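You operate a simulated robot arm through the tools that you are given. There is no shell and no other tool.

You run a simulated robot arm. Do the job below in one go: nothing can be reset, and whatever is moved stays where it is left.

TASK
Shut the vice, slide the clamped brass sleeve onto the shaft and clamp the steel one instead.

It is judged by the outcome, as a careful person would: the job done as asked, and still so three seconds after it is handed in. It fails if anything else is knocked over, pushed out of place, dropped, spilled or broken.

THE ROBOT
A 6-joint arm with a fingered hand, fixed in place. Base frame: the origin is at the foot of the arm, x ahead of it, y to its left, z up; the work surface is at about z = 0.86. Units: m, rad, N and s.
With the tool pointing down near the work surface it reaches from about 0.5 to 0.96 m from the base axis. Its first joint turns from -2.897 to 2.897 rad. Payload 5 kg.
The tool frame sits at the grasp point between the pads (the TCP): z along the fingers, y along the line on which they close. The tips reach 0.043 m beyond it. Largest opening 0.144 m; the body of the gripper starts 0.05 m behind the TCP. The gripper is a hand of 5 fingers: y runs from the thumb to the fingers, the wrist lies at [-0.021, -0.133, -0.233] in the tool frame, and closing takes about 1.5 s.
Orientation is that of the tool frame in the base frame, as a unit quaternion [w, x, y, z]. With the fingers straight down and the wrist toward the robot, the tool's x, y and z point along [0, 1, 0], [1, 0, 0] and [0, 0, -1] of the base frame.

THE INTERFACE
- The arm moves only by the tool jog_arm. Its argument "targets" is a list of rows, each a list of 3 entries, a list of its own where there are three numbers: the shift along the base's x, y, z in units of 20 mm (1.0 is 20 mm), then the turn, a rotation vector about the base's x, y, z in units of 8 degrees (1.0 is 8 degrees), then the finger opening in cm, from 0 to 14.4. In form: [[[tx, ty, tz], [wx, wy, wz], grip], ...]. A call has 1 to 20 rows; each row shifts and turns the commanded pose from where the row before left it. A call with a number of a shift or a turn outside -1 to 1 is refused whole. Each row takes 0.2 s and may step no farther than 0.05 m and 0.15 rad from the row before; otherwise, or with a gripper value out of range, the whole call is refused. Where a pose cannot be reached the arm comes as near as it can. A force on the tool above 90 N (or 10 N above the force at the start of the call, whichever is more), or a blocked arm, ends the call early, and 0.2 s more pass. Each finger travels about 0.072 m/s and halts on what it meets, pressing with about 22 N; the grip force reading is that of the motor and also rises with nothing between the fingers. The clock runs only during rows and for 0.2 s after the last one: add rows that do not move to give the fingers time. The reply holds the time, the measured pose of the TCP, the force on the tool along the base axes, the opening and the grip force, in the units named above and with some noise, with the torque about the TCP (base axes, N m) and any sound that the robot's microphone picked up.
- Cameras (640 x 400 px; columns grow to the right, rows downward): "scene" is fixed at [0.0542, 0.5131, 1.419]; the picture's right is [-0.07, -1.00, 0.00], its down [-0.44, 0.03, -0.90] and it looks along [0.89, -0.06, -0.44] (base axes); focal length 214 px, centre (320, 200). "wrist" rides on the gripper at [0.086, -0.109, -0.168] in the tool frame; the picture's right is [-0.80, 0.28, -0.53], its down [-0.54, -0.73, 0.42] and it looks along [-0.27, 0.63, 0.73] (tool axes); focal length 275 px, centre (320, 200).
- get_image(camera): a new picture of that camera. It takes no simulated time.
- slide_trunk(by): slides the trunk up (or, below 0, down) by that many m; the arm rides with it, the base frame stays. It gives what a move gives, with no picture.
- set_grasp(shape): the hand has 5 fingers and takes this shape, open, in about a second: jaw (thumb against the fingers, like two jaws); tri (thumb and two fingers); tip (a fingertip pinch); poke (one finger out to press); point (the index stretched); flat (the hand flat); cup (the hand cupped); fist (a fist). The gripper value then closes the fingers along that shape, each until it touches; the sizes above hold for jaw. It gives what a move gives, with no picture.
- pixel_to_xyz(camera, pixels): for up to 12 pixels [column, row] of the newest picture of that camera ("zoom" is the newest enlarged one), the place [x, y, z] in the base frame of the surface seen there, good to about 0.002 m, but the place of the scene camera against the robot may be out by one fixed shift of up to 0.018 m in any direction. It takes no simulated time.
- zoom(camera, box): a new picture of the part [left, top, right, bottom] of that camera's present view, enlarged. It takes no simulated time.
- job_done(): hands the job in; it is judged then, once.

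Unless the task says otherwise, let go and move clear before handing in.

The tools are called after "Request:" as a command line: name --argument value ..., lists and objects as JSON in quotes. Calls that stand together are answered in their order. jog_arm: Moves the arm, as the interface text tells. Its arguments: {"type":"object","properties":{"targets":{"type":"array"}},"required":["targets"]} The other tools are called the same way: slide_trunk (by) slides the trunk up or down; set_grasp (shape) gives the hand a shape; get_image (camera) takes a picture; pixel_to_xyz (camera, pixels) gives the place of the surface under pixels of a picture; zoom (camera, box) takes an enlarged picture of a part of a camera's view; job_done () hands the job in.

At the start:

```text
time_s: 0.0
tcp_pos: [0.4372, 0.3468, 1.3186]
tool_rot: [-0.001, 0.707, 0.707, 0.0]
contact_force: [0.1, -1.0, -0.3]
moment: [0.02, 0.0, 0.03]
opening: 0.1436
gripper_force: 0.0
shape: jaw
trunk travel left (down, up): [-0.525, 0.065]
```

scene: 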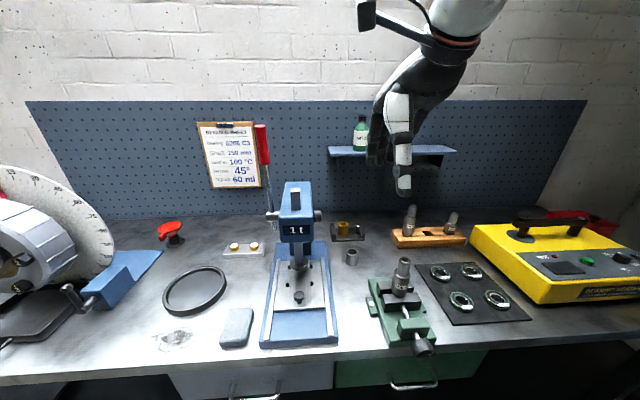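
wrist: 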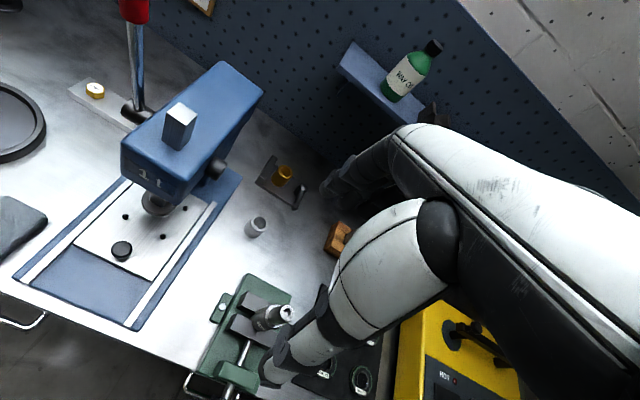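

The first pictures show a green vice at about (400,305), a small brass part at about (343,228) and a grey sleeve at about (351,256). I'll zoom in on these before I move anything.

Request:
zoom --camera "scene" --box '[320, 200, 400, 280]'

Request:
zoom --camera "scene" --box '[350, 240, 450, 360]'

Request:
zoom --camera "scene" --box '[380, 190, 480, 260]'

Request:
zoom --camera "wrist" --box '[180, 140, 400, 400]'

Request:
zoom --camera "scene" --box '[190, 110, 350, 350]'

```text
5.00 times, centred on (360, 240) of scene
```

zoom: 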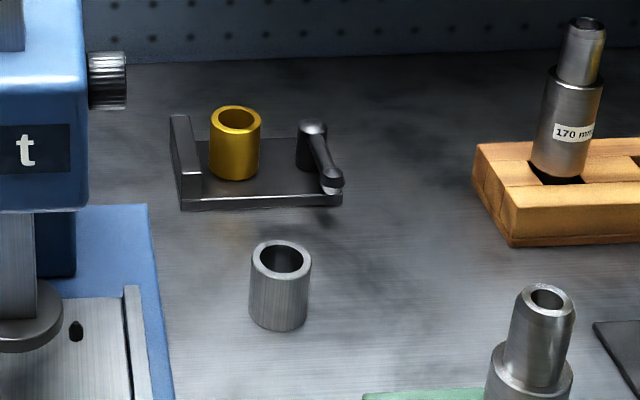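

```text
3.33 times, centred on (400, 300) of scene
```

zoom: 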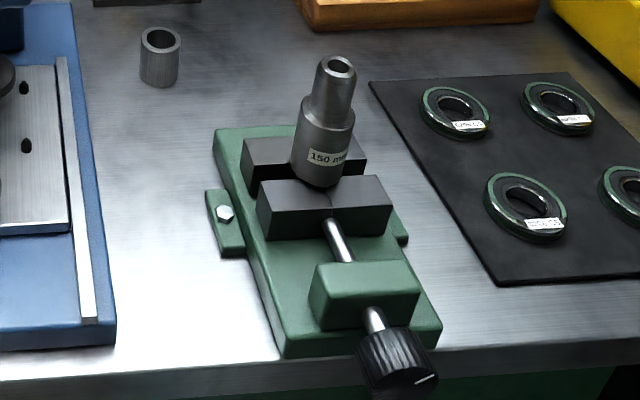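

```text
5.71 times, centred on (430, 225) of scene
```

zoom: 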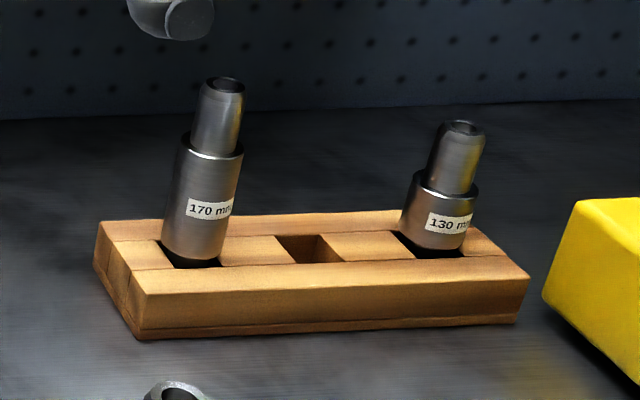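

```text
1.54 times, centred on (290, 270) of wrist
```

zoom: 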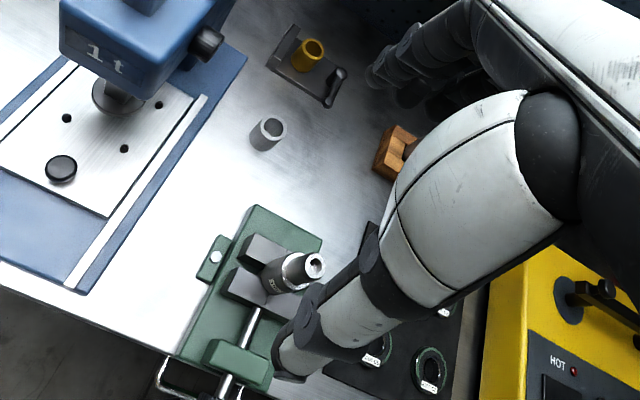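

```text
1.67 times, centred on (270, 230) of scene
```

zoom: 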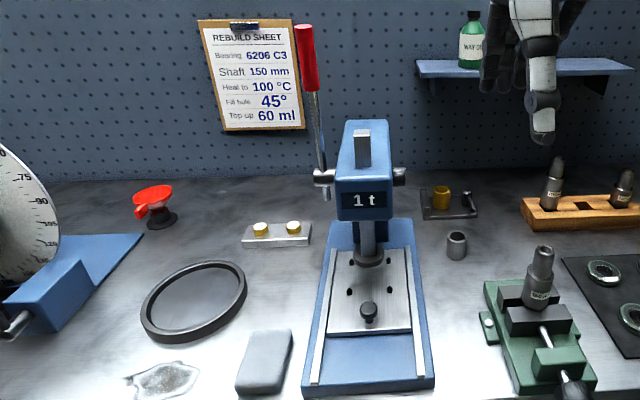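

The rebuild sheet calls for the 150 mm shaft, and the shaft standing in the green vice is labelled 150 mm. The brass sleeve sits in a small lever clamp and the steel sleeve stands free beside it. Next I'll measure these with both cameras.

Request:
zoom --camera "wrist" --box '[230, 140, 330, 250]'

Request:
zoom --camera "wrist" --box '[190, 260, 320, 400]'

Request:
get_image --camera "wrist"

```text
3.64 times, centred on (280, 195) of wrist
```

zoom: 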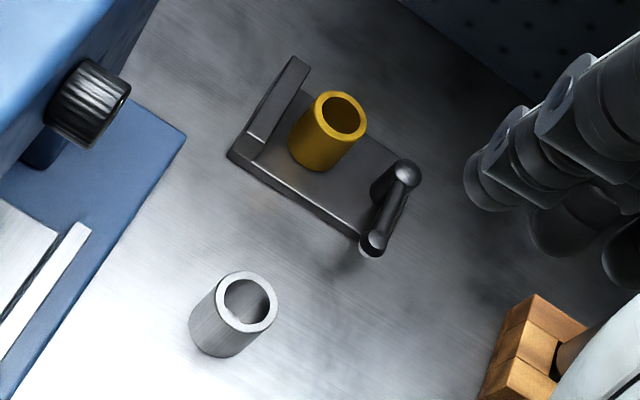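

```text
2.86 times, centred on (255, 330) of wrist
```

zoom: 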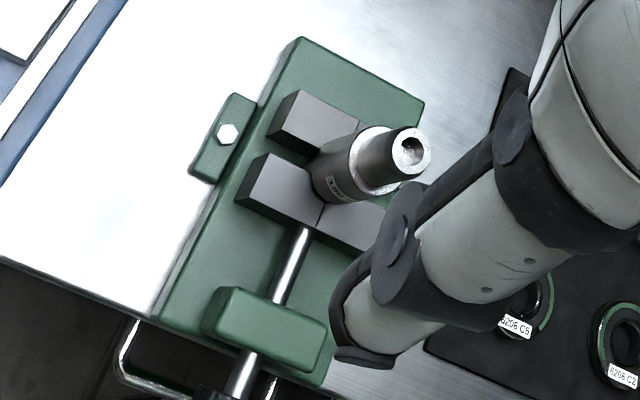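

```text
taken
```

wrist: 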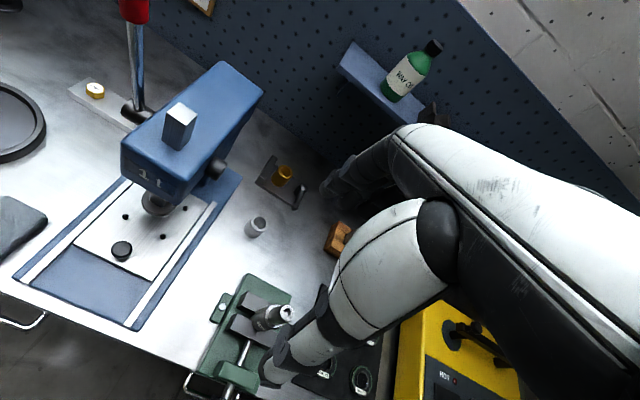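

I can see the vice jaws, the shaft, the clamp and the sleeves clearly. I'll take one zoom of the clamp area and get positions from it.

Request:
zoom --camera "wrist" --box '[230, 140, 330, 250]'

Request:
pixel_to_xyz --camera "zoom" --pixels '[[322, 110], [362, 118], [342, 93], [338, 136], [305, 165], [298, 60], [250, 150], [405, 172], [372, 240], [360, 225], [232, 158], [350, 230]]'

Request:
pixel_to_xyz --camera "zoom" --pixels '[[222, 300], [274, 300], [248, 274], [245, 328], [220, 354], [190, 330], [345, 115], [300, 330], [395, 205], [385, 185], [265, 105], [300, 80]]'

```text
3.64 times, centred on (280, 195) of wrist
```

zoom: 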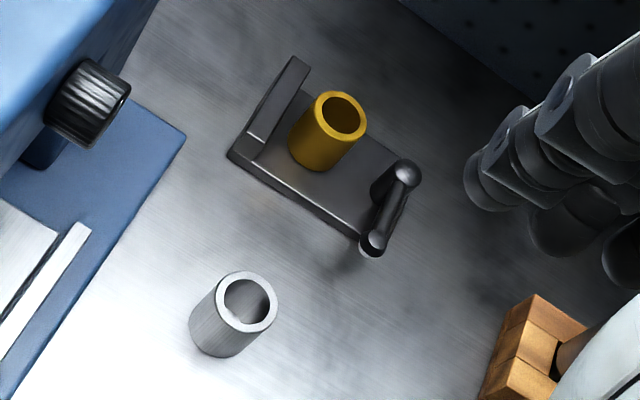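

```text
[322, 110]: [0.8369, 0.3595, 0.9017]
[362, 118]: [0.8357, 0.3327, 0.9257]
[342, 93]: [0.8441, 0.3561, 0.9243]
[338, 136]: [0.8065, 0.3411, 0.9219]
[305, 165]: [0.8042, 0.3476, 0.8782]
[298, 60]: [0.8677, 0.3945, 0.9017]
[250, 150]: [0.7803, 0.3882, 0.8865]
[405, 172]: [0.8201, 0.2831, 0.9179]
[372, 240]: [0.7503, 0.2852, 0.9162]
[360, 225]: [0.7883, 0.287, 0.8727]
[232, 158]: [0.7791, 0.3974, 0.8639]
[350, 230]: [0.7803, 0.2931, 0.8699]
```

```text
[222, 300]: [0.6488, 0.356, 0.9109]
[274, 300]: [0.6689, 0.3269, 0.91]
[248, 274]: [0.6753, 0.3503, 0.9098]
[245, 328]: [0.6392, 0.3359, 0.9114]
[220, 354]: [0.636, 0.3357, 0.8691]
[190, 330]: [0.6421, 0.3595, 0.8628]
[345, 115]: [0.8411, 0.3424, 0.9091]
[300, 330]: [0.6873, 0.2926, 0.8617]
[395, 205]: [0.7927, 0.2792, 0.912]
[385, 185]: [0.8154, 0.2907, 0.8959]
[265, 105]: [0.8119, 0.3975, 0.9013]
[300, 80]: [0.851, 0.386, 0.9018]
```

The wrist view puts the brass sleeve at about (0.827, 0.346) with its top at z≈0.924. The steel sleeve is at about (0.658, 0.343), top z≈0.911, and the lever post is at about (0.82, 0.283). Next I'll measure the vice with the wrist camera and check the scene camera against it.

Request:
zoom --camera "wrist" --box '[190, 260, 320, 400]'

Request:
pixel_to_xyz --camera "zoom" --pixels '[[411, 150], [390, 150], [428, 150], [345, 145], [360, 195], [365, 135], [300, 95], [270, 160], [320, 225], [290, 140], [330, 100], [228, 133]]'

Request:
pixel_to_xyz --camera "zoom" --pixels '[[300, 40], [420, 105], [165, 300], [225, 290], [320, 325], [300, 250], [245, 370], [215, 395], [240, 200], [280, 130], [352, 125], [212, 325]]'

Request:
zoom --camera "scene" --box '[350, 240, 450, 360]'

Request:
pixel_to_xyz --camera "zoom" --pixels '[[340, 66], [330, 105], [325, 125], [325, 180], [265, 150], [360, 155], [290, 200], [380, 195], [360, 275], [395, 345], [375, 320], [420, 378]]'

```text
2.86 times, centred on (255, 330) of wrist
```

zoom: 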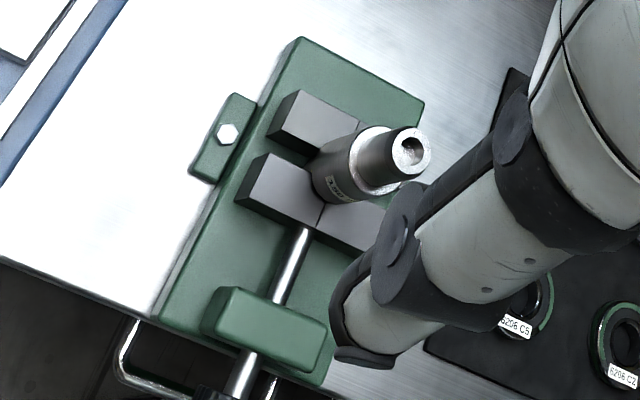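

```text
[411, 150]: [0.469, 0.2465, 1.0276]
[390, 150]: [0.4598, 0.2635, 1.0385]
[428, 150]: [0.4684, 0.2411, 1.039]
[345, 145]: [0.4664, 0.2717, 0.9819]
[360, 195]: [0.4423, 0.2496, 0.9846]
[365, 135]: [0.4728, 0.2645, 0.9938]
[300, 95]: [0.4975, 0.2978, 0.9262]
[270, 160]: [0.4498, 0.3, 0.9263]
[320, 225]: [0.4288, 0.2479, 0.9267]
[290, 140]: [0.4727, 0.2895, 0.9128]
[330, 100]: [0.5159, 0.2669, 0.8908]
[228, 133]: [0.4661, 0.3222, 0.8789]
```

```text
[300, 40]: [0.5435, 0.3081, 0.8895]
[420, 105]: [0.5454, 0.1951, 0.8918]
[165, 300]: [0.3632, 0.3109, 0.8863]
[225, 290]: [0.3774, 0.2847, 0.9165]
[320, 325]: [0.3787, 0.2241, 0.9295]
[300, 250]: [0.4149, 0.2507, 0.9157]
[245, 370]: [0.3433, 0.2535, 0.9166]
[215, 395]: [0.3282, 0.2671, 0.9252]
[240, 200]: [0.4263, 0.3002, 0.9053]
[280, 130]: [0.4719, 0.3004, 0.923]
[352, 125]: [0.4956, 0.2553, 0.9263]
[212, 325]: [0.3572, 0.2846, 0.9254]
```

```text
3.33 times, centred on (400, 300) of scene
```

zoom: 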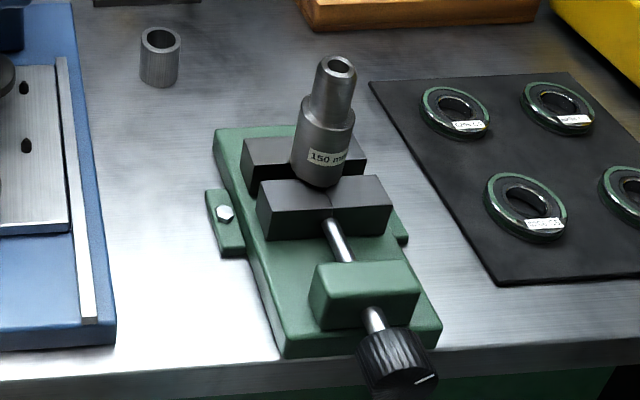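

```text
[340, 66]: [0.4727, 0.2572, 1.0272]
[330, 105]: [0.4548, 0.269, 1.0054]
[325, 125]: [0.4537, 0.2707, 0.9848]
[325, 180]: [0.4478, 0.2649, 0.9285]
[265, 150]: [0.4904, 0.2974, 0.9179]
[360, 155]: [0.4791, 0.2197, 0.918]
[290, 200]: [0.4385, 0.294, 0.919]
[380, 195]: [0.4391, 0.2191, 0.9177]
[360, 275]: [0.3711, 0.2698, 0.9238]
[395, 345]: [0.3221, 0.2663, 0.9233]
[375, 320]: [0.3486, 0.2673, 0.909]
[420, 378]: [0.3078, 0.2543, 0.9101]
```

The shaft axis is near (0.466, 0.254) with its top at z≈1.04, and the vice jaw tops are at z≈0.926. I'll zoom in tightly to see the jaw gap, the knob and how the clamp works.

Request:
zoom --camera "scene" --box '[378, 255, 428, 305]'

Request:
zoom --camera "scene" --box '[395, 305, 445, 360]'

Request:
zoom --camera "wrist" --box '[215, 280, 295, 330]'

Request:
zoom --camera "wrist" --box '[250, 150, 310, 215]'

Request:
zoom --camera "scene" --box '[325, 210, 370, 245]'

Request:
zoom --camera "wrist" --box '[170, 330, 270, 400]'

```text
8.00 times, centred on (403, 280) of scene
```

zoom: 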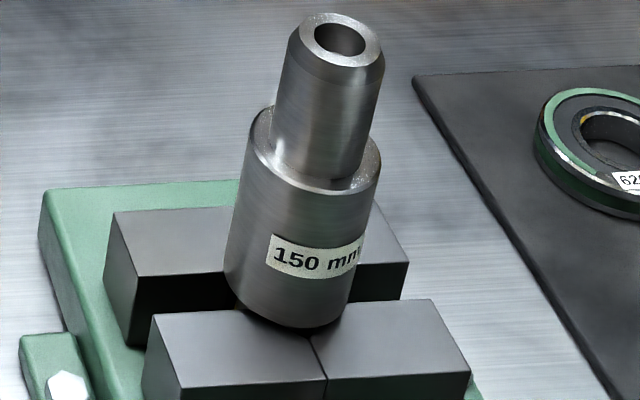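

```text
7.27 times, centred on (420, 332) of scene
```

zoom: 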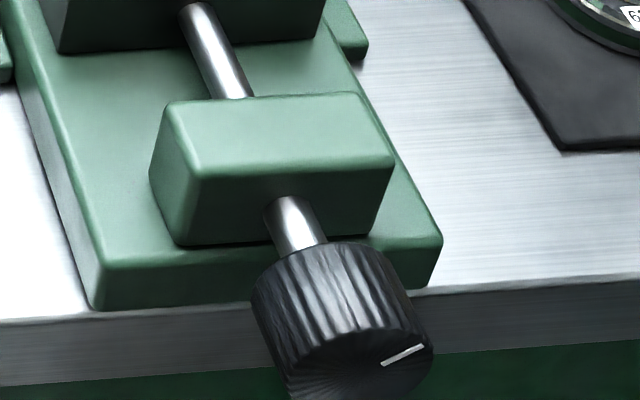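

```text
8.00 times, centred on (255, 305) of wrist
```

zoom: 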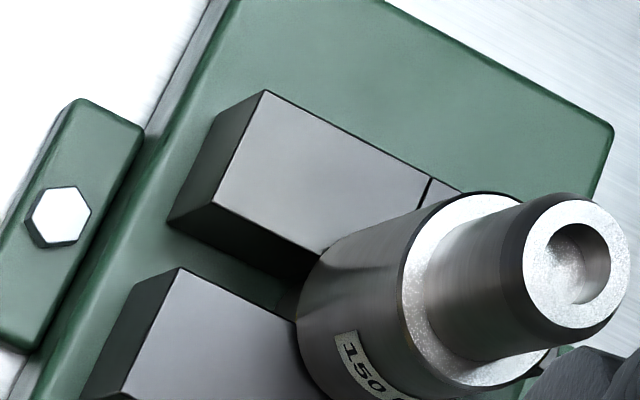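

```text
6.15 times, centred on (280, 182) of wrist
```

zoom: 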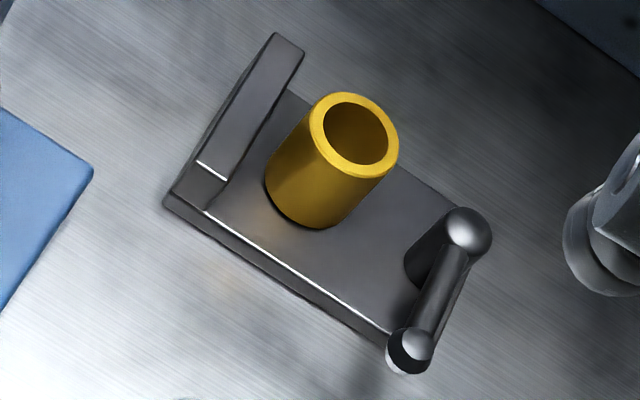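

```text
11.43 times, centred on (348, 228) of scene
```

zoom: 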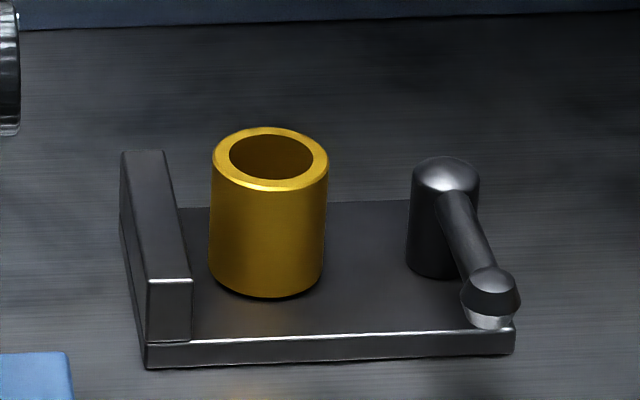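

```text
5.71 times, centred on (220, 365) of wrist
```

zoom: 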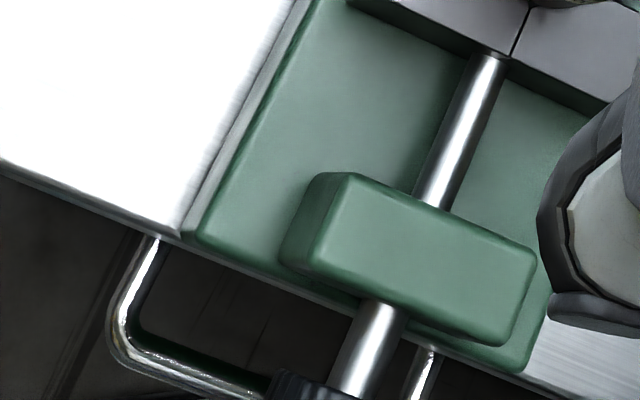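

The clamp has a fixed stop on the left, and on the right a lever post whose handle points toward the robot. The vice knob has a white index mark on its front face. I'll measure the jaw gap and the shaft diameters accurately.

Request:
zoom --camera "wrist" --box '[215, 280, 295, 330]'

Request:
pixel_to_xyz --camera "zoom" --pixels '[[215, 200], [262, 95], [320, 243], [420, 205], [428, 182], [184, 272], [280, 318], [100, 395], [572, 202], [532, 265], [580, 322], [622, 250]]'

Request:
pixel_to_xyz --camera "zoom" --pixels '[[465, 197], [415, 300], [440, 375], [490, 380], [430, 270], [505, 190], [300, 320], [330, 245], [180, 225], [300, 280], [480, 300], [520, 210]]'

Request:
zoom --camera "scene" --box '[378, 255, 428, 305]'

Request:
pixel_to_xyz --camera "zoom" --pixels '[[290, 35], [383, 50], [335, 15], [340, 65], [276, 140], [362, 180], [248, 115], [380, 155], [228, 260], [348, 300], [290, 320], [320, 195]]'

Request:
pixel_to_xyz --camera "zoom" --pixels '[[118, 215], [108, 270], [215, 268], [375, 262], [405, 262], [155, 318], [232, 312], [310, 340], [350, 305], [430, 302], [468, 372], [325, 375]]'

```text
8.00 times, centred on (255, 305) of wrist
```

zoom: 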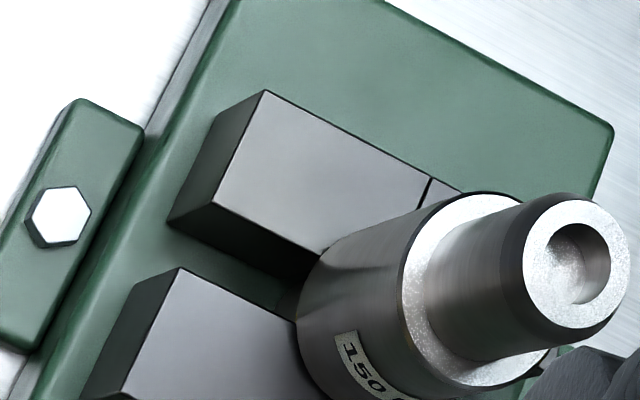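

```text
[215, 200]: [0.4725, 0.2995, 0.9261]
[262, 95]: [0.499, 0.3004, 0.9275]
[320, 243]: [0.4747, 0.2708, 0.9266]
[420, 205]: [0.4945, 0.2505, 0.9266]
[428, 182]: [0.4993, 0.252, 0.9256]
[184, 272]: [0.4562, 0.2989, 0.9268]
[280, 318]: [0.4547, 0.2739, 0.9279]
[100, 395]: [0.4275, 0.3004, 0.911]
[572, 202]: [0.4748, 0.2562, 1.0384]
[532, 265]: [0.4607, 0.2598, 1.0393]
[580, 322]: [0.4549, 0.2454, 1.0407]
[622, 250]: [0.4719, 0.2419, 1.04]
```

```text
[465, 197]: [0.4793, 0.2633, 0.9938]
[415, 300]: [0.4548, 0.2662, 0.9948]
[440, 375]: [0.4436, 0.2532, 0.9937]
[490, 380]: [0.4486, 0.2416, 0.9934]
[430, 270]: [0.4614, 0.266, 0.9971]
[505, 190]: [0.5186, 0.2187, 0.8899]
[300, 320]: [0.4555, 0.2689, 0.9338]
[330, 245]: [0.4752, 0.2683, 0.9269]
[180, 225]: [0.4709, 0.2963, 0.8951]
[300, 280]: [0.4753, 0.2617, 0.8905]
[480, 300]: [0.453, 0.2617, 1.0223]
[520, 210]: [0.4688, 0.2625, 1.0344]
```

```text
8.00 times, centred on (403, 280) of scene
```

zoom: 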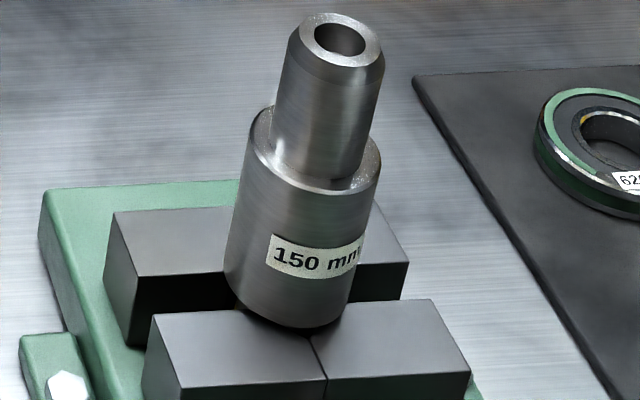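

```text
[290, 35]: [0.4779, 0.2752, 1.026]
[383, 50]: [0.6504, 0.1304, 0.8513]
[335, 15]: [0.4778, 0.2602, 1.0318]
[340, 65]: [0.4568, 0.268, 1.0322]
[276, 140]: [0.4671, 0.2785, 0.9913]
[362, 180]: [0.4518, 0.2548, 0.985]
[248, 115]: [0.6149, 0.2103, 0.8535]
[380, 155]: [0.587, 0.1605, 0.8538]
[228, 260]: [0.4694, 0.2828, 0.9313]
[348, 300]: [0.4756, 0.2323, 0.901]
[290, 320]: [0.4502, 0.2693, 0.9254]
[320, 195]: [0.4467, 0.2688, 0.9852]
```

```text
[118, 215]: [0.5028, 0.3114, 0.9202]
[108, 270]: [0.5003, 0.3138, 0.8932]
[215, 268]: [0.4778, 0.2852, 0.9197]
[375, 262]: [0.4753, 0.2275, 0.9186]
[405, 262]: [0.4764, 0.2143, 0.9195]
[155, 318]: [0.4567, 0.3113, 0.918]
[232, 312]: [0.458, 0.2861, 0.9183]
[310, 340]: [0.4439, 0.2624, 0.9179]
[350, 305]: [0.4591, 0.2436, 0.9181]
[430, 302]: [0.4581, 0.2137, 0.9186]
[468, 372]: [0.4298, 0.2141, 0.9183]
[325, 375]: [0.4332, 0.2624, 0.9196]
```

Matching the jaw corners, the wrist and scene readings differ by about (+0.003, +0.0115, −0.008), so I'll correct scene readings by that. I'll measure the vice knob now and look at the shape of the hand.

Request:
zoom --camera "scene" --box '[395, 305, 445, 360]'

Request:
pixel_to_xyz --camera "zoom" --pixels '[[255, 290], [350, 245], [315, 260], [340, 320], [415, 290], [430, 330], [420, 348], [385, 362], [300, 370], [285, 225], [320, 235], [350, 390]]'

Request:
pixel_to_xyz --camera "zoom" --pixels '[[280, 210], [215, 70], [180, 200], [370, 200], [150, 175], [395, 165], [360, 370], [330, 350], [430, 360], [100, 290], [430, 250], [270, 340]]'

Request:
zoom --camera "scene" --box '[340, 0, 520, 210]'

Request:
zoom --camera "scene" --box '[395, 310, 445, 365]'

```text
7.27 times, centred on (420, 332) of scene
```

zoom: 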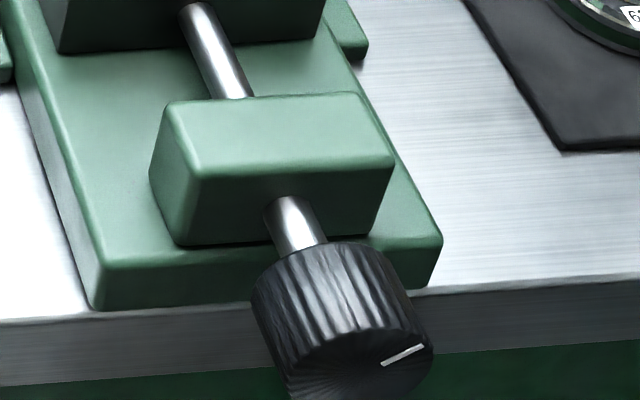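

```text
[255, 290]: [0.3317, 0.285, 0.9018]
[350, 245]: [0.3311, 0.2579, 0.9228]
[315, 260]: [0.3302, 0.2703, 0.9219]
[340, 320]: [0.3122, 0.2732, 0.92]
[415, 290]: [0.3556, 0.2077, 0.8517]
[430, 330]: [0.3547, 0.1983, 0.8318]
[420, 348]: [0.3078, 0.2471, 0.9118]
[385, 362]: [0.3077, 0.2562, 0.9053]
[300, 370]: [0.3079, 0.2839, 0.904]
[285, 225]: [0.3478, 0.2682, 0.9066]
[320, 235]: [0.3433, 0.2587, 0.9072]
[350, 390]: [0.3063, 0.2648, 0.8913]
```

```text
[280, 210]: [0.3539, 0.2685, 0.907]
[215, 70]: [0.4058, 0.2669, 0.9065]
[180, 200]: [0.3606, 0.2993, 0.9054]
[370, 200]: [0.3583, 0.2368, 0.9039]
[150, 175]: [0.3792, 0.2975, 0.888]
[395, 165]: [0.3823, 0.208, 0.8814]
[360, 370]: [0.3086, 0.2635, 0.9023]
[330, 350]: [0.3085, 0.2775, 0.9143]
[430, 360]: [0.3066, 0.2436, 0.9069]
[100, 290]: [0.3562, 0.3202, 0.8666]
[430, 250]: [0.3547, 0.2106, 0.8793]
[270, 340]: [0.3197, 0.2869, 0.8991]
```

```text
1.90 times, centred on (430, 105) of scene
```

zoom: 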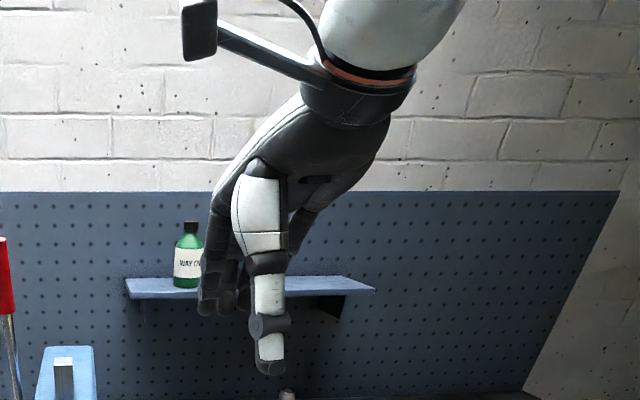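

```text
7.27 times, centred on (420, 338) of scene
```

zoom: 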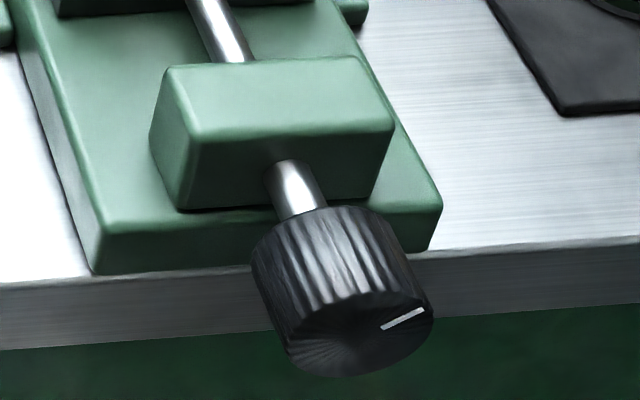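

By the corrected readings, the knob face is at x≈0.305 and its axis at about (y 0.251, z 0.908), with a radius of about 0.022. I'll look at the hand from the wrist camera to see how wide the finger stack is.

Request:
zoom --camera "wrist" --box '[260, 120, 460, 260]'

Request:
zoom --camera "scene" --box '[360, 80, 440, 210]'

Request:
pixel_to_xyz --camera "wrist" --pixels '[[335, 185], [345, 185], [355, 180], [375, 200], [275, 365], [300, 370], [290, 340], [350, 175], [365, 160], [330, 300], [380, 180], [410, 195]]'

```text
2.86 times, centred on (360, 190) of wrist
```

zoom: 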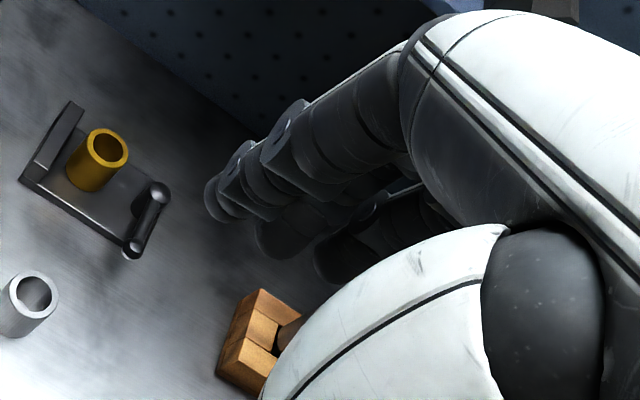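

```text
3.08 times, centred on (400, 145) of scene
```

zoom: 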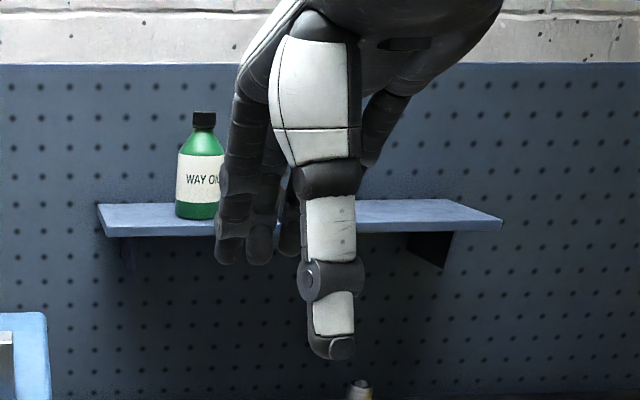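

```text
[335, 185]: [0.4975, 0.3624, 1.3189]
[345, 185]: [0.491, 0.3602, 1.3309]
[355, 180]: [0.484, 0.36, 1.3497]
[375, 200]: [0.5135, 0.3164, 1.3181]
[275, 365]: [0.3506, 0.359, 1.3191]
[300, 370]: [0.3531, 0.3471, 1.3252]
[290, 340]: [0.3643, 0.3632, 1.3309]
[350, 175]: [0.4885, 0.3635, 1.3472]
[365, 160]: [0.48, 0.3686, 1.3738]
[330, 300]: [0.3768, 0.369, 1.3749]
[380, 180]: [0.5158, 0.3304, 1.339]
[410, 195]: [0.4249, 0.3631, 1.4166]
```

The thumb sits at about (0.351, 0.355) and the fingers at about x≈0.50–0.51, stacking toward tool −x. To turn the vice knob from above, I'll yaw the hand −90° so it closes along base y, with the ring and little fingers pointing away from the vice.

Request:
jog_arm --targets '[[[0, 0, 0], [0, 0, -1], 14.4], [[0, 0, 0], [0, 0, -1], 14.4], [[0, 0, 0], [0, 0, -1], 14.4], [[0, 0, 0], [0, 0, -1], 14.4], [[0, 0, 0], [0, 0, -1], 14.4], [[0, 0, 0], [0, 0, -1], 14.4], [[0, 0, 0], [0, 0, -1], 14.4], [[0, 0, 0], [0, 0, -1], 14.4], [[0, 0, 0], [0, 0, -1], 14.4], [[0, 0, 0], [0, 0, -1], 14.4], [[0, 0, 0], [0, 0, -1], 14.4], [[0, 0, 0], [0, 0, -0.25], 14.4]]'

Request:
get_image --camera "scene"

Request:
get_image --camera "wrist"

```text
time_s: 2.6
tcp_pos: [0.4378, 0.3048, 1.2473]
tool_rot: [-0.002, 1.0, 0.001, 0.001]
contact_force: [0.9, -0.2, -0.1]
moment: [0.0, 0.01, 0.0]
opening: 0.1436
gripper_force: 0.0
shape: jaw
out of reach, approached as far as the arm can: row 9, 10, 11, 12
trunk travel left (down, up): [-0.525, 0.065]
```

```text
taken
```

scene: 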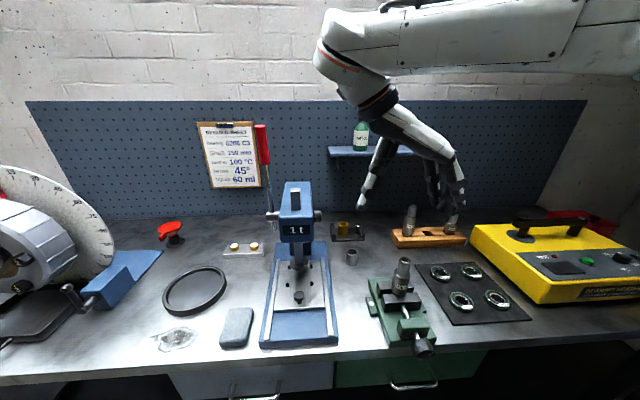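

```text
taken
```

wrist: 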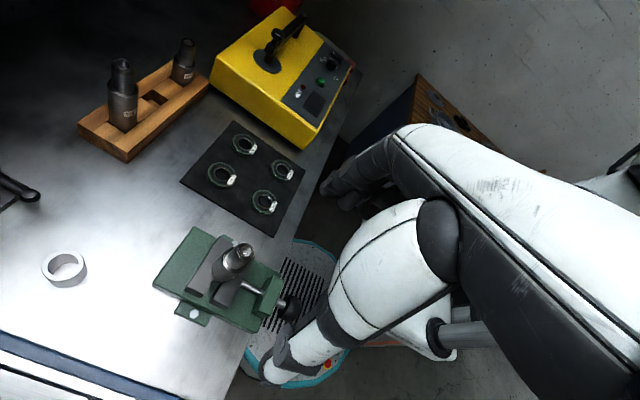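

The yaw is done, though the arm sank to z≈1.247 because the pose was near its reach limit. The wrist camera now sees the vice from the far side around (220,280), so I'll zoom there.

Request:
zoom --camera "wrist" --box '[150, 220, 310, 340]'

Request:
zoom --camera "wrist" --box '[185, 225, 265, 285]'

Request:
pixel_to_xyz --camera "zoom" --pixels '[[415, 180], [395, 175], [435, 200], [420, 210], [420, 165], [385, 200], [300, 140], [260, 320], [290, 200], [330, 240], [380, 330], [300, 300]]'

```text
3.33 times, centred on (230, 280) of wrist
```

zoom: 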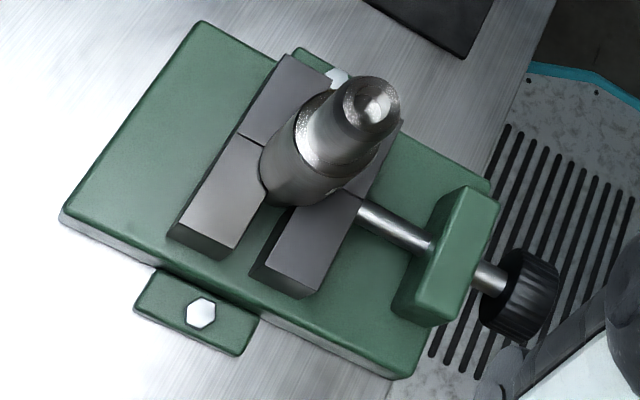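

```text
6.67 times, centred on (225, 255) of wrist
```

zoom: 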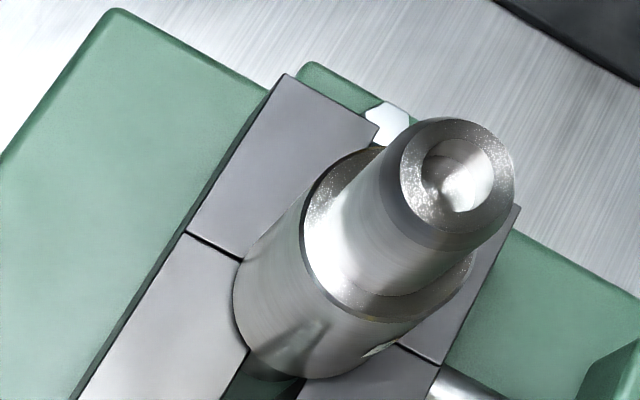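

```text
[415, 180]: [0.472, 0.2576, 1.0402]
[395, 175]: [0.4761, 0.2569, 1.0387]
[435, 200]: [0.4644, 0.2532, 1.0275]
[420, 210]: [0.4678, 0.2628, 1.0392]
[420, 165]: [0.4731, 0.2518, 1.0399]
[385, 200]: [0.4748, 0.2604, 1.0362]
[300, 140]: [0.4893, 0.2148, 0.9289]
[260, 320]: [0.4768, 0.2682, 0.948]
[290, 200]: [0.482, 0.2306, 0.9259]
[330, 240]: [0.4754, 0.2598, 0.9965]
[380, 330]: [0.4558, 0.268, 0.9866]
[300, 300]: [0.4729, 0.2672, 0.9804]
```

The shaft stands between the V-grooved jaws. I'll make a small test move downward to check where the commanded pose is, then approach the knob.

Request:
jog_arm --targets '[[[0, 0, -1], [0, 0, 0], 14.4], [[0, 0, -1], [0, 0, 0], 14.4]]'

```text
time_s: 3.2
tcp_pos: [0.4378, 0.3042, 1.2081]
tool_rot: [0.001, 1.0, 0.0, 0.0]
contact_force: [-0.2, 0.9, -0.2]
moment: [0.0, 0.0, 0.01]
opening: 0.1438
gripper_force: 0.1
shape: jaw
trunk travel left (down, up): [-0.525, 0.065]
```

The command follows the measured pose. I'll move to above the knob, first in x and y and then down to z≈1.05, tilting the hand −40° about x for the start of the first stroke.

Request:
jog_arm --targets '[[[-1, -0.45, 0], [0, 0, 0], 10], [[-1, -0.45, 0], [-1, 0, 0], 10], [[-1, -0.45, 0], [-1, 0, 0], 10], [[-1, -0.45, 0], [-1, 0, 0], 10], [[-1, -0.45, 0], [-1, 0, 0], 10], [[-1, -0.45, 0], [-1, 0, 0], 10], [[0, 0, -1], [0, 0, 0], 10], [[0, 0, -1], [0, 0, 0], 10], [[0, 0, -1], [0, 0, 0], 10], [[0, 0, -1], [0, 0, 0], 10]]'

Request:
get_image --camera "scene"

Request:
get_image --camera "wrist"

```text
time_s: 5.4
tcp_pos: [0.3406, 0.177, 1.0117]
tool_rot: [0.342, 0.94, 0.0, 0.0]
contact_force: [-0.5, 0.0, 0.1]
moment: [-0.01, 0.02, -0.01]
opening: 0.1005
gripper_force: 0.0
shape: jaw
out of reach, approached as far as the arm can: row 3, 4, 5, 6
trunk travel left (down, up): [-0.525, 0.065]
```

```text
taken
```

scene: 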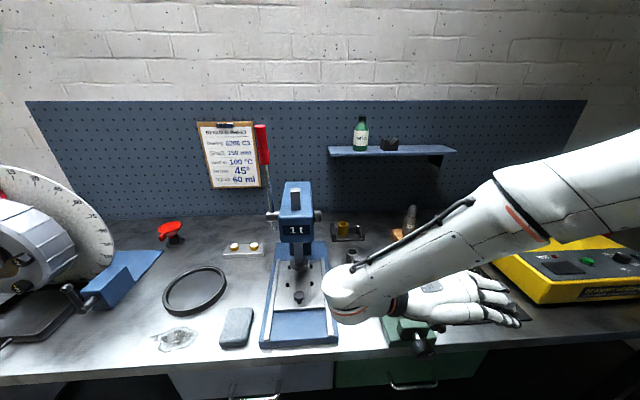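

```text
taken
```

wrist: 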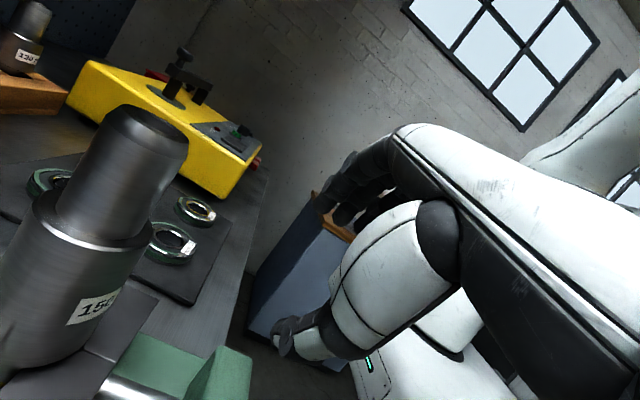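

The arm could not take that tilt so high up and close in, so the TCP ended at (0.341, 0.177, 1.012). There was no contact. At this lower height I'll move left and slightly back over the knob and check reach.

Request:
jog_arm --targets '[[[0, 0.5, 0], [0, 0, 0], 10], [[-0.3, 1, 0], [0, 0, 0], 10], [[-0.3, 1, 0], [0, 0, 0], 10], [[-0.3, 1, 0], [0, 0, 0], 10], [[-0.3, 0.2, 0], [0, 0, 0], 10]]'

Request:
get_image --camera "scene"

Request:
get_image --camera "wrist"

```text
time_s: 6.6
tcp_pos: [0.3148, 0.2537, 1.0126]
tool_rot: [0.342, 0.94, 0.0, -0.001]
contact_force: [0.0, 0.2, -0.3]
moment: [-0.01, -0.01, -0.01]
opening: 0.1002
gripper_force: 0.0
shape: jaw
trunk travel left (down, up): [-0.525, 0.065]
```

```text
taken
```

scene: 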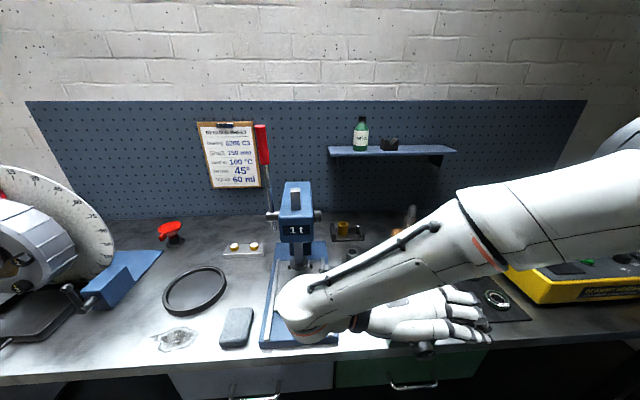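

```text
taken
```

wrist: 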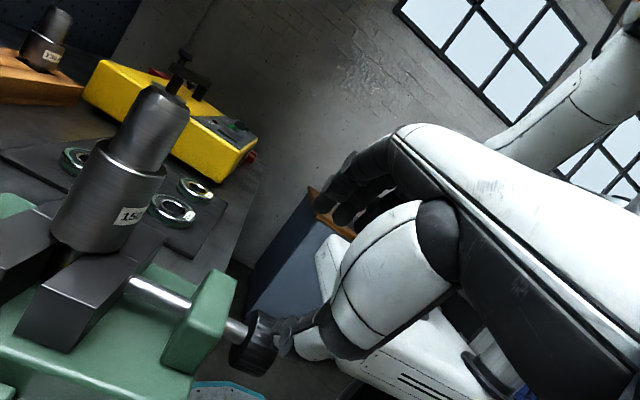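

The TCP is now right above the knob at (0.315, 0.254, 1.013). This view also shows the jaw gap around (90,245), so I'll zoom in there and on the knob.

Request:
zoom --camera "wrist" --box '[0, 180, 200, 380]'

Request:
zoom --camera "wrist" --box '[190, 280, 330, 400]'

Request:
pixel_to_xyz --camera "wrist" --pixels '[[252, 320], [265, 318], [240, 345], [250, 368], [265, 360], [232, 325], [205, 300], [285, 345], [325, 205], [355, 165], [300, 320], [75, 250]]'

```text
2.00 times, centred on (100, 280) of wrist
```

zoom: 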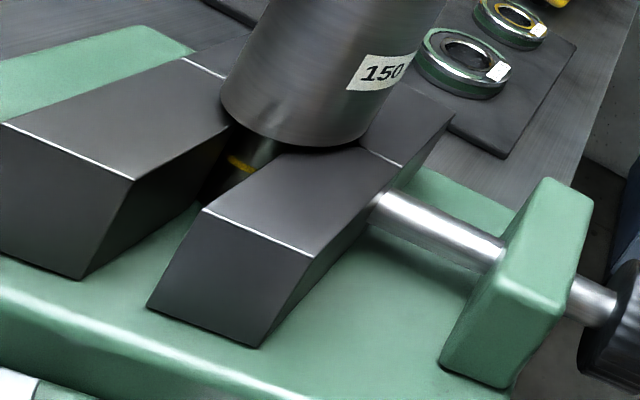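

```text
3.33 times, centred on (260, 340) of wrist
```

zoom: 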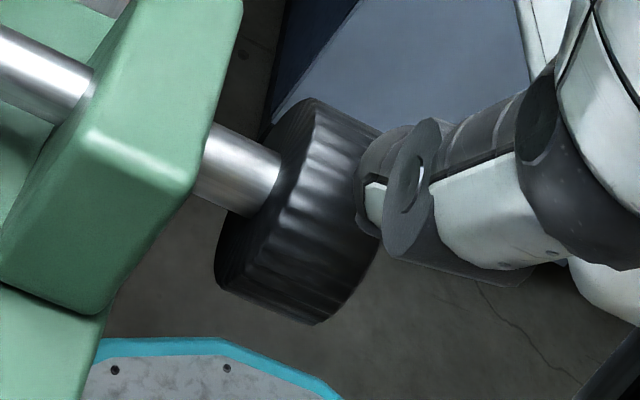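

```text
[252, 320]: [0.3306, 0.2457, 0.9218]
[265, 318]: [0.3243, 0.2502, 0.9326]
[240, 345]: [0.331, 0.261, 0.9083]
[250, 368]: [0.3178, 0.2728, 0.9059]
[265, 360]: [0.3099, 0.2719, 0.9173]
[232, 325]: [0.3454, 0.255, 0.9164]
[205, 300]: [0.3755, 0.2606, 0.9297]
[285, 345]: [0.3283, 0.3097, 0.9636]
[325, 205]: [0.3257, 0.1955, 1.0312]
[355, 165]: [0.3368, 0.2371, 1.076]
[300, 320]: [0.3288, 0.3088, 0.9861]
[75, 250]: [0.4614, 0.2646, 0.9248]
```

The knob's top is at z≈0.9326 and its side at y≈0.2728, so its axis is about (y 0.251, z 0.9095) with r≈0.023. The thumb and index line up about 12 mm ahead of the TCP in x. I'll back off along the tool axis and slide in over the knob.

Request:
jog_arm --targets '[[[-0.4, 1, 0], [0, 0, 0], 10], [[0, 1, 0], [0, 0, 0], 10], [[0, 1, 0], [0, 0, 0], 10], [[0, 0.7, -0.58], [0, 0, 0], 10], [[0, -0.643, -0.766], [0, 0, 0], 10], [[0, -0.643, -0.766], [0, 0, 0], 10], [[0, -0.643, -0.766], [0, 0, 0], 10]]'

Request:
get_image --camera "scene"

Request:
get_image --camera "wrist"

```text
time_s: 8.2
tcp_pos: [0.3045, 0.2606, 0.9327]
tool_rot: [0.342, 0.94, -0.001, 0.0]
contact_force: [0.1, -0.7, 0.1]
moment: [0.04, 0.06, 0.0]
opening: 0.1004
gripper_force: 0.0
shape: jaw
out of reach, approached as far as the arm can: row 2, 3, 4
trunk travel left (down, up): [-0.525, 0.065]
```

```text
taken
```

scene: 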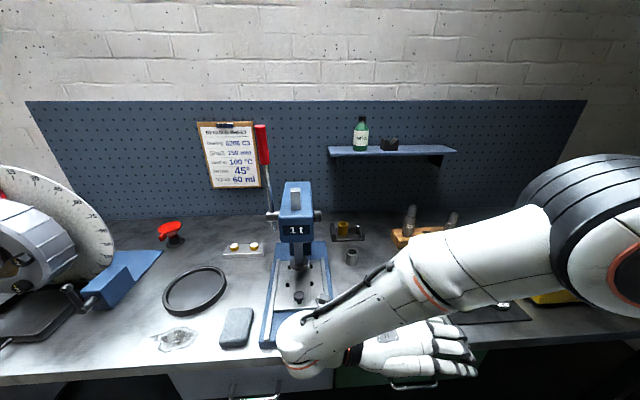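

```text
taken
```

wrist: 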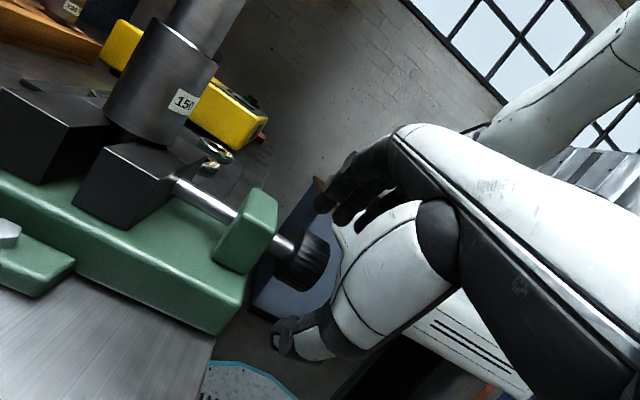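

I'm at (0.3045, 0.2606, 0.9327) with the knob between thumb and fingers and no contact. I'll move the last ~25 mm to centre on the knob axis, then zoom to check.

Request:
jog_arm --targets '[[[0.04, -0.24, -0.58], [0, 0, 0], 10], [[0.04, -0.24, -0.58], [0, 0, 0], 10]]'

Request:
zoom --camera "wrist" --box '[200, 160, 400, 390]'

Request:
zoom --camera "scene" --box '[340, 300, 490, 400]'

Request:
get_image --camera "wrist"

```text
time_s: 8.8
tcp_pos: [0.3056, 0.2509, 0.9108]
tool_rot: [0.342, 0.94, 0.0, -0.001]
contact_force: [-0.3, 0.5, 0.3]
moment: [-0.01, 0.02, -0.02]
opening: 0.0999
gripper_force: 0.2
shape: jaw
trunk travel left (down, up): [-0.525, 0.065]
```

```text
1.74 times, centred on (300, 275) of wrist
```

zoom: 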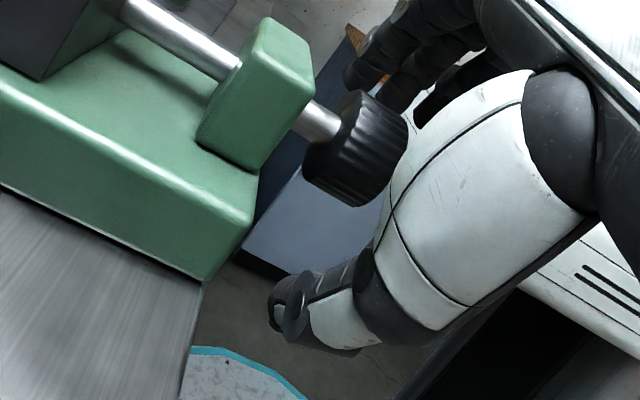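

```text
4.00 times, centred on (415, 350) of scene
```

zoom: 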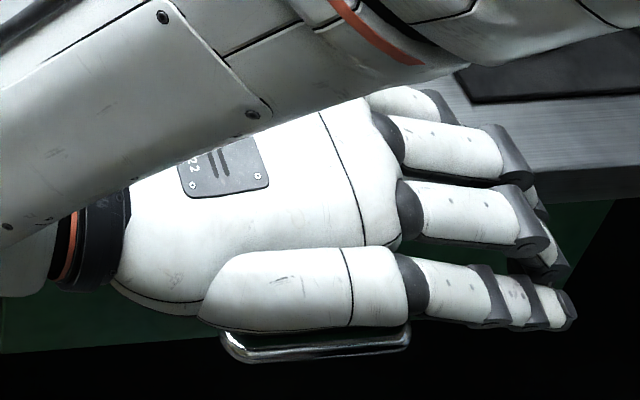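

```text
taken
```

wrist: 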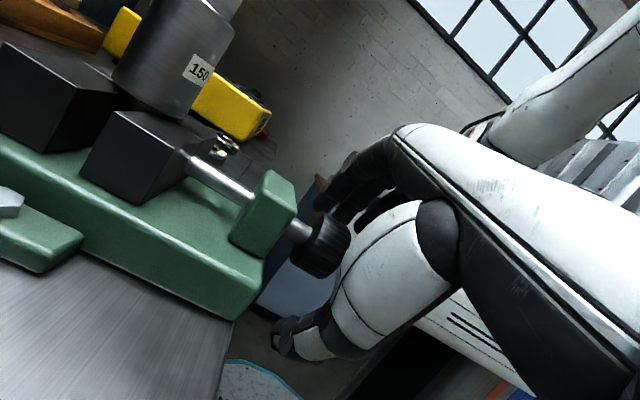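

The TCP is on the knob axis at (0.3056, 0.2509, 0.9108). I'll close the fingers on the knob.

Request:
jog_arm --targets '[[[0, 0, 0], [0, 0, 0], 6], [[0, 0, 0], [0, 0, 0], 4], [[0, 0, 0], [0, 0, 0], 3], [[0, 0, 0], [0, 0, 0], 2], [[0, 0, 0], [0, 0, 0], 2], [[0, 0, 0], [0, 0, 0], 2]]'

Request:
zoom --camera "wrist" --box '[200, 160, 400, 390]'

```text
time_s: 10.2
tcp_pos: [0.3063, 0.2497, 0.9099]
tool_rot: [0.342, 0.94, 0.0, 0.0]
contact_force: [0.1, 2.4, -1.2]
moment: [0.01, 0.02, -0.01]
opening: 0.0207
gripper_force: 0.0
shape: jaw
trunk travel left (down, up): [-0.525, 0.065]
```

```text
1.74 times, centred on (300, 275) of wrist
```

zoom: 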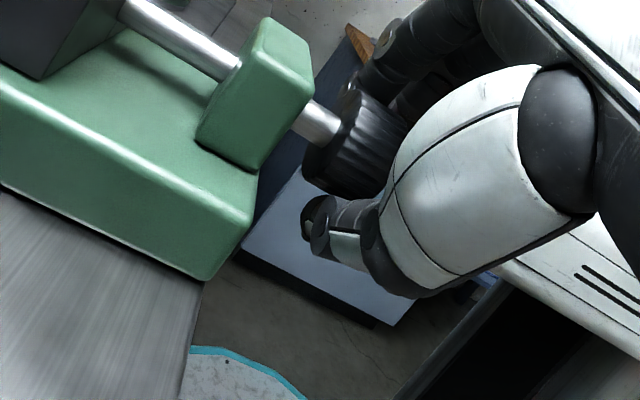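

The opening reads 0.0207, equal to the command, with no grip force. The thumb at (340,230) is near the knob but maybe not pressing yet. I'll close further and watch the readings.

Request:
jog_arm --targets '[[[0, 0, 0], [0, 0, 0], 1], [[0, 0, 0], [0, 0, 0], 0], [[0, 0, 0], [0, 0, 0], 0], [[0, 0, 0], [0, 0, 0], 0], [[0, 0, 0], [0, 0, 0], 0]]'

Request:
zoom --camera "wrist" --box '[240, 160, 400, 340]'

Request:
get_image --camera "scene"

```text
time_s: 11.4
tcp_pos: [0.3068, 0.2531, 0.9095]
tool_rot: [0.343, 0.939, 0.0, -0.001]
contact_force: [-1.4, 2.2, -22.6]
moment: [0.03, 0.05, -0.08]
opening: 0.0152
gripper_force: 21.5
shape: jaw
trunk travel left (down, up): [-0.525, 0.065]
```

```text
2.22 times, centred on (320, 250) of wrist
```

zoom: 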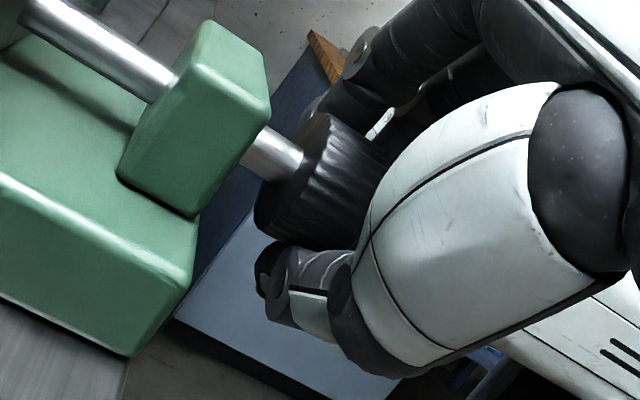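

```text
taken
```

scene: 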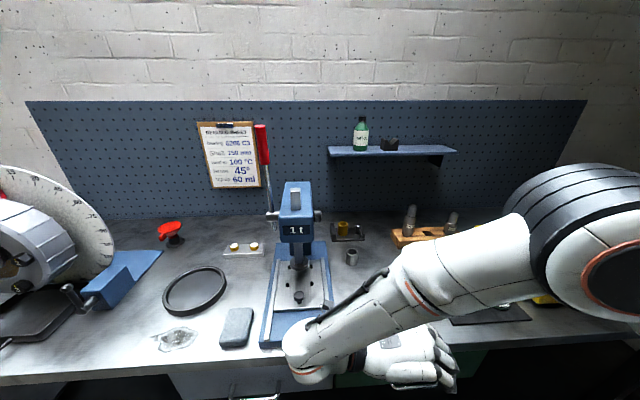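

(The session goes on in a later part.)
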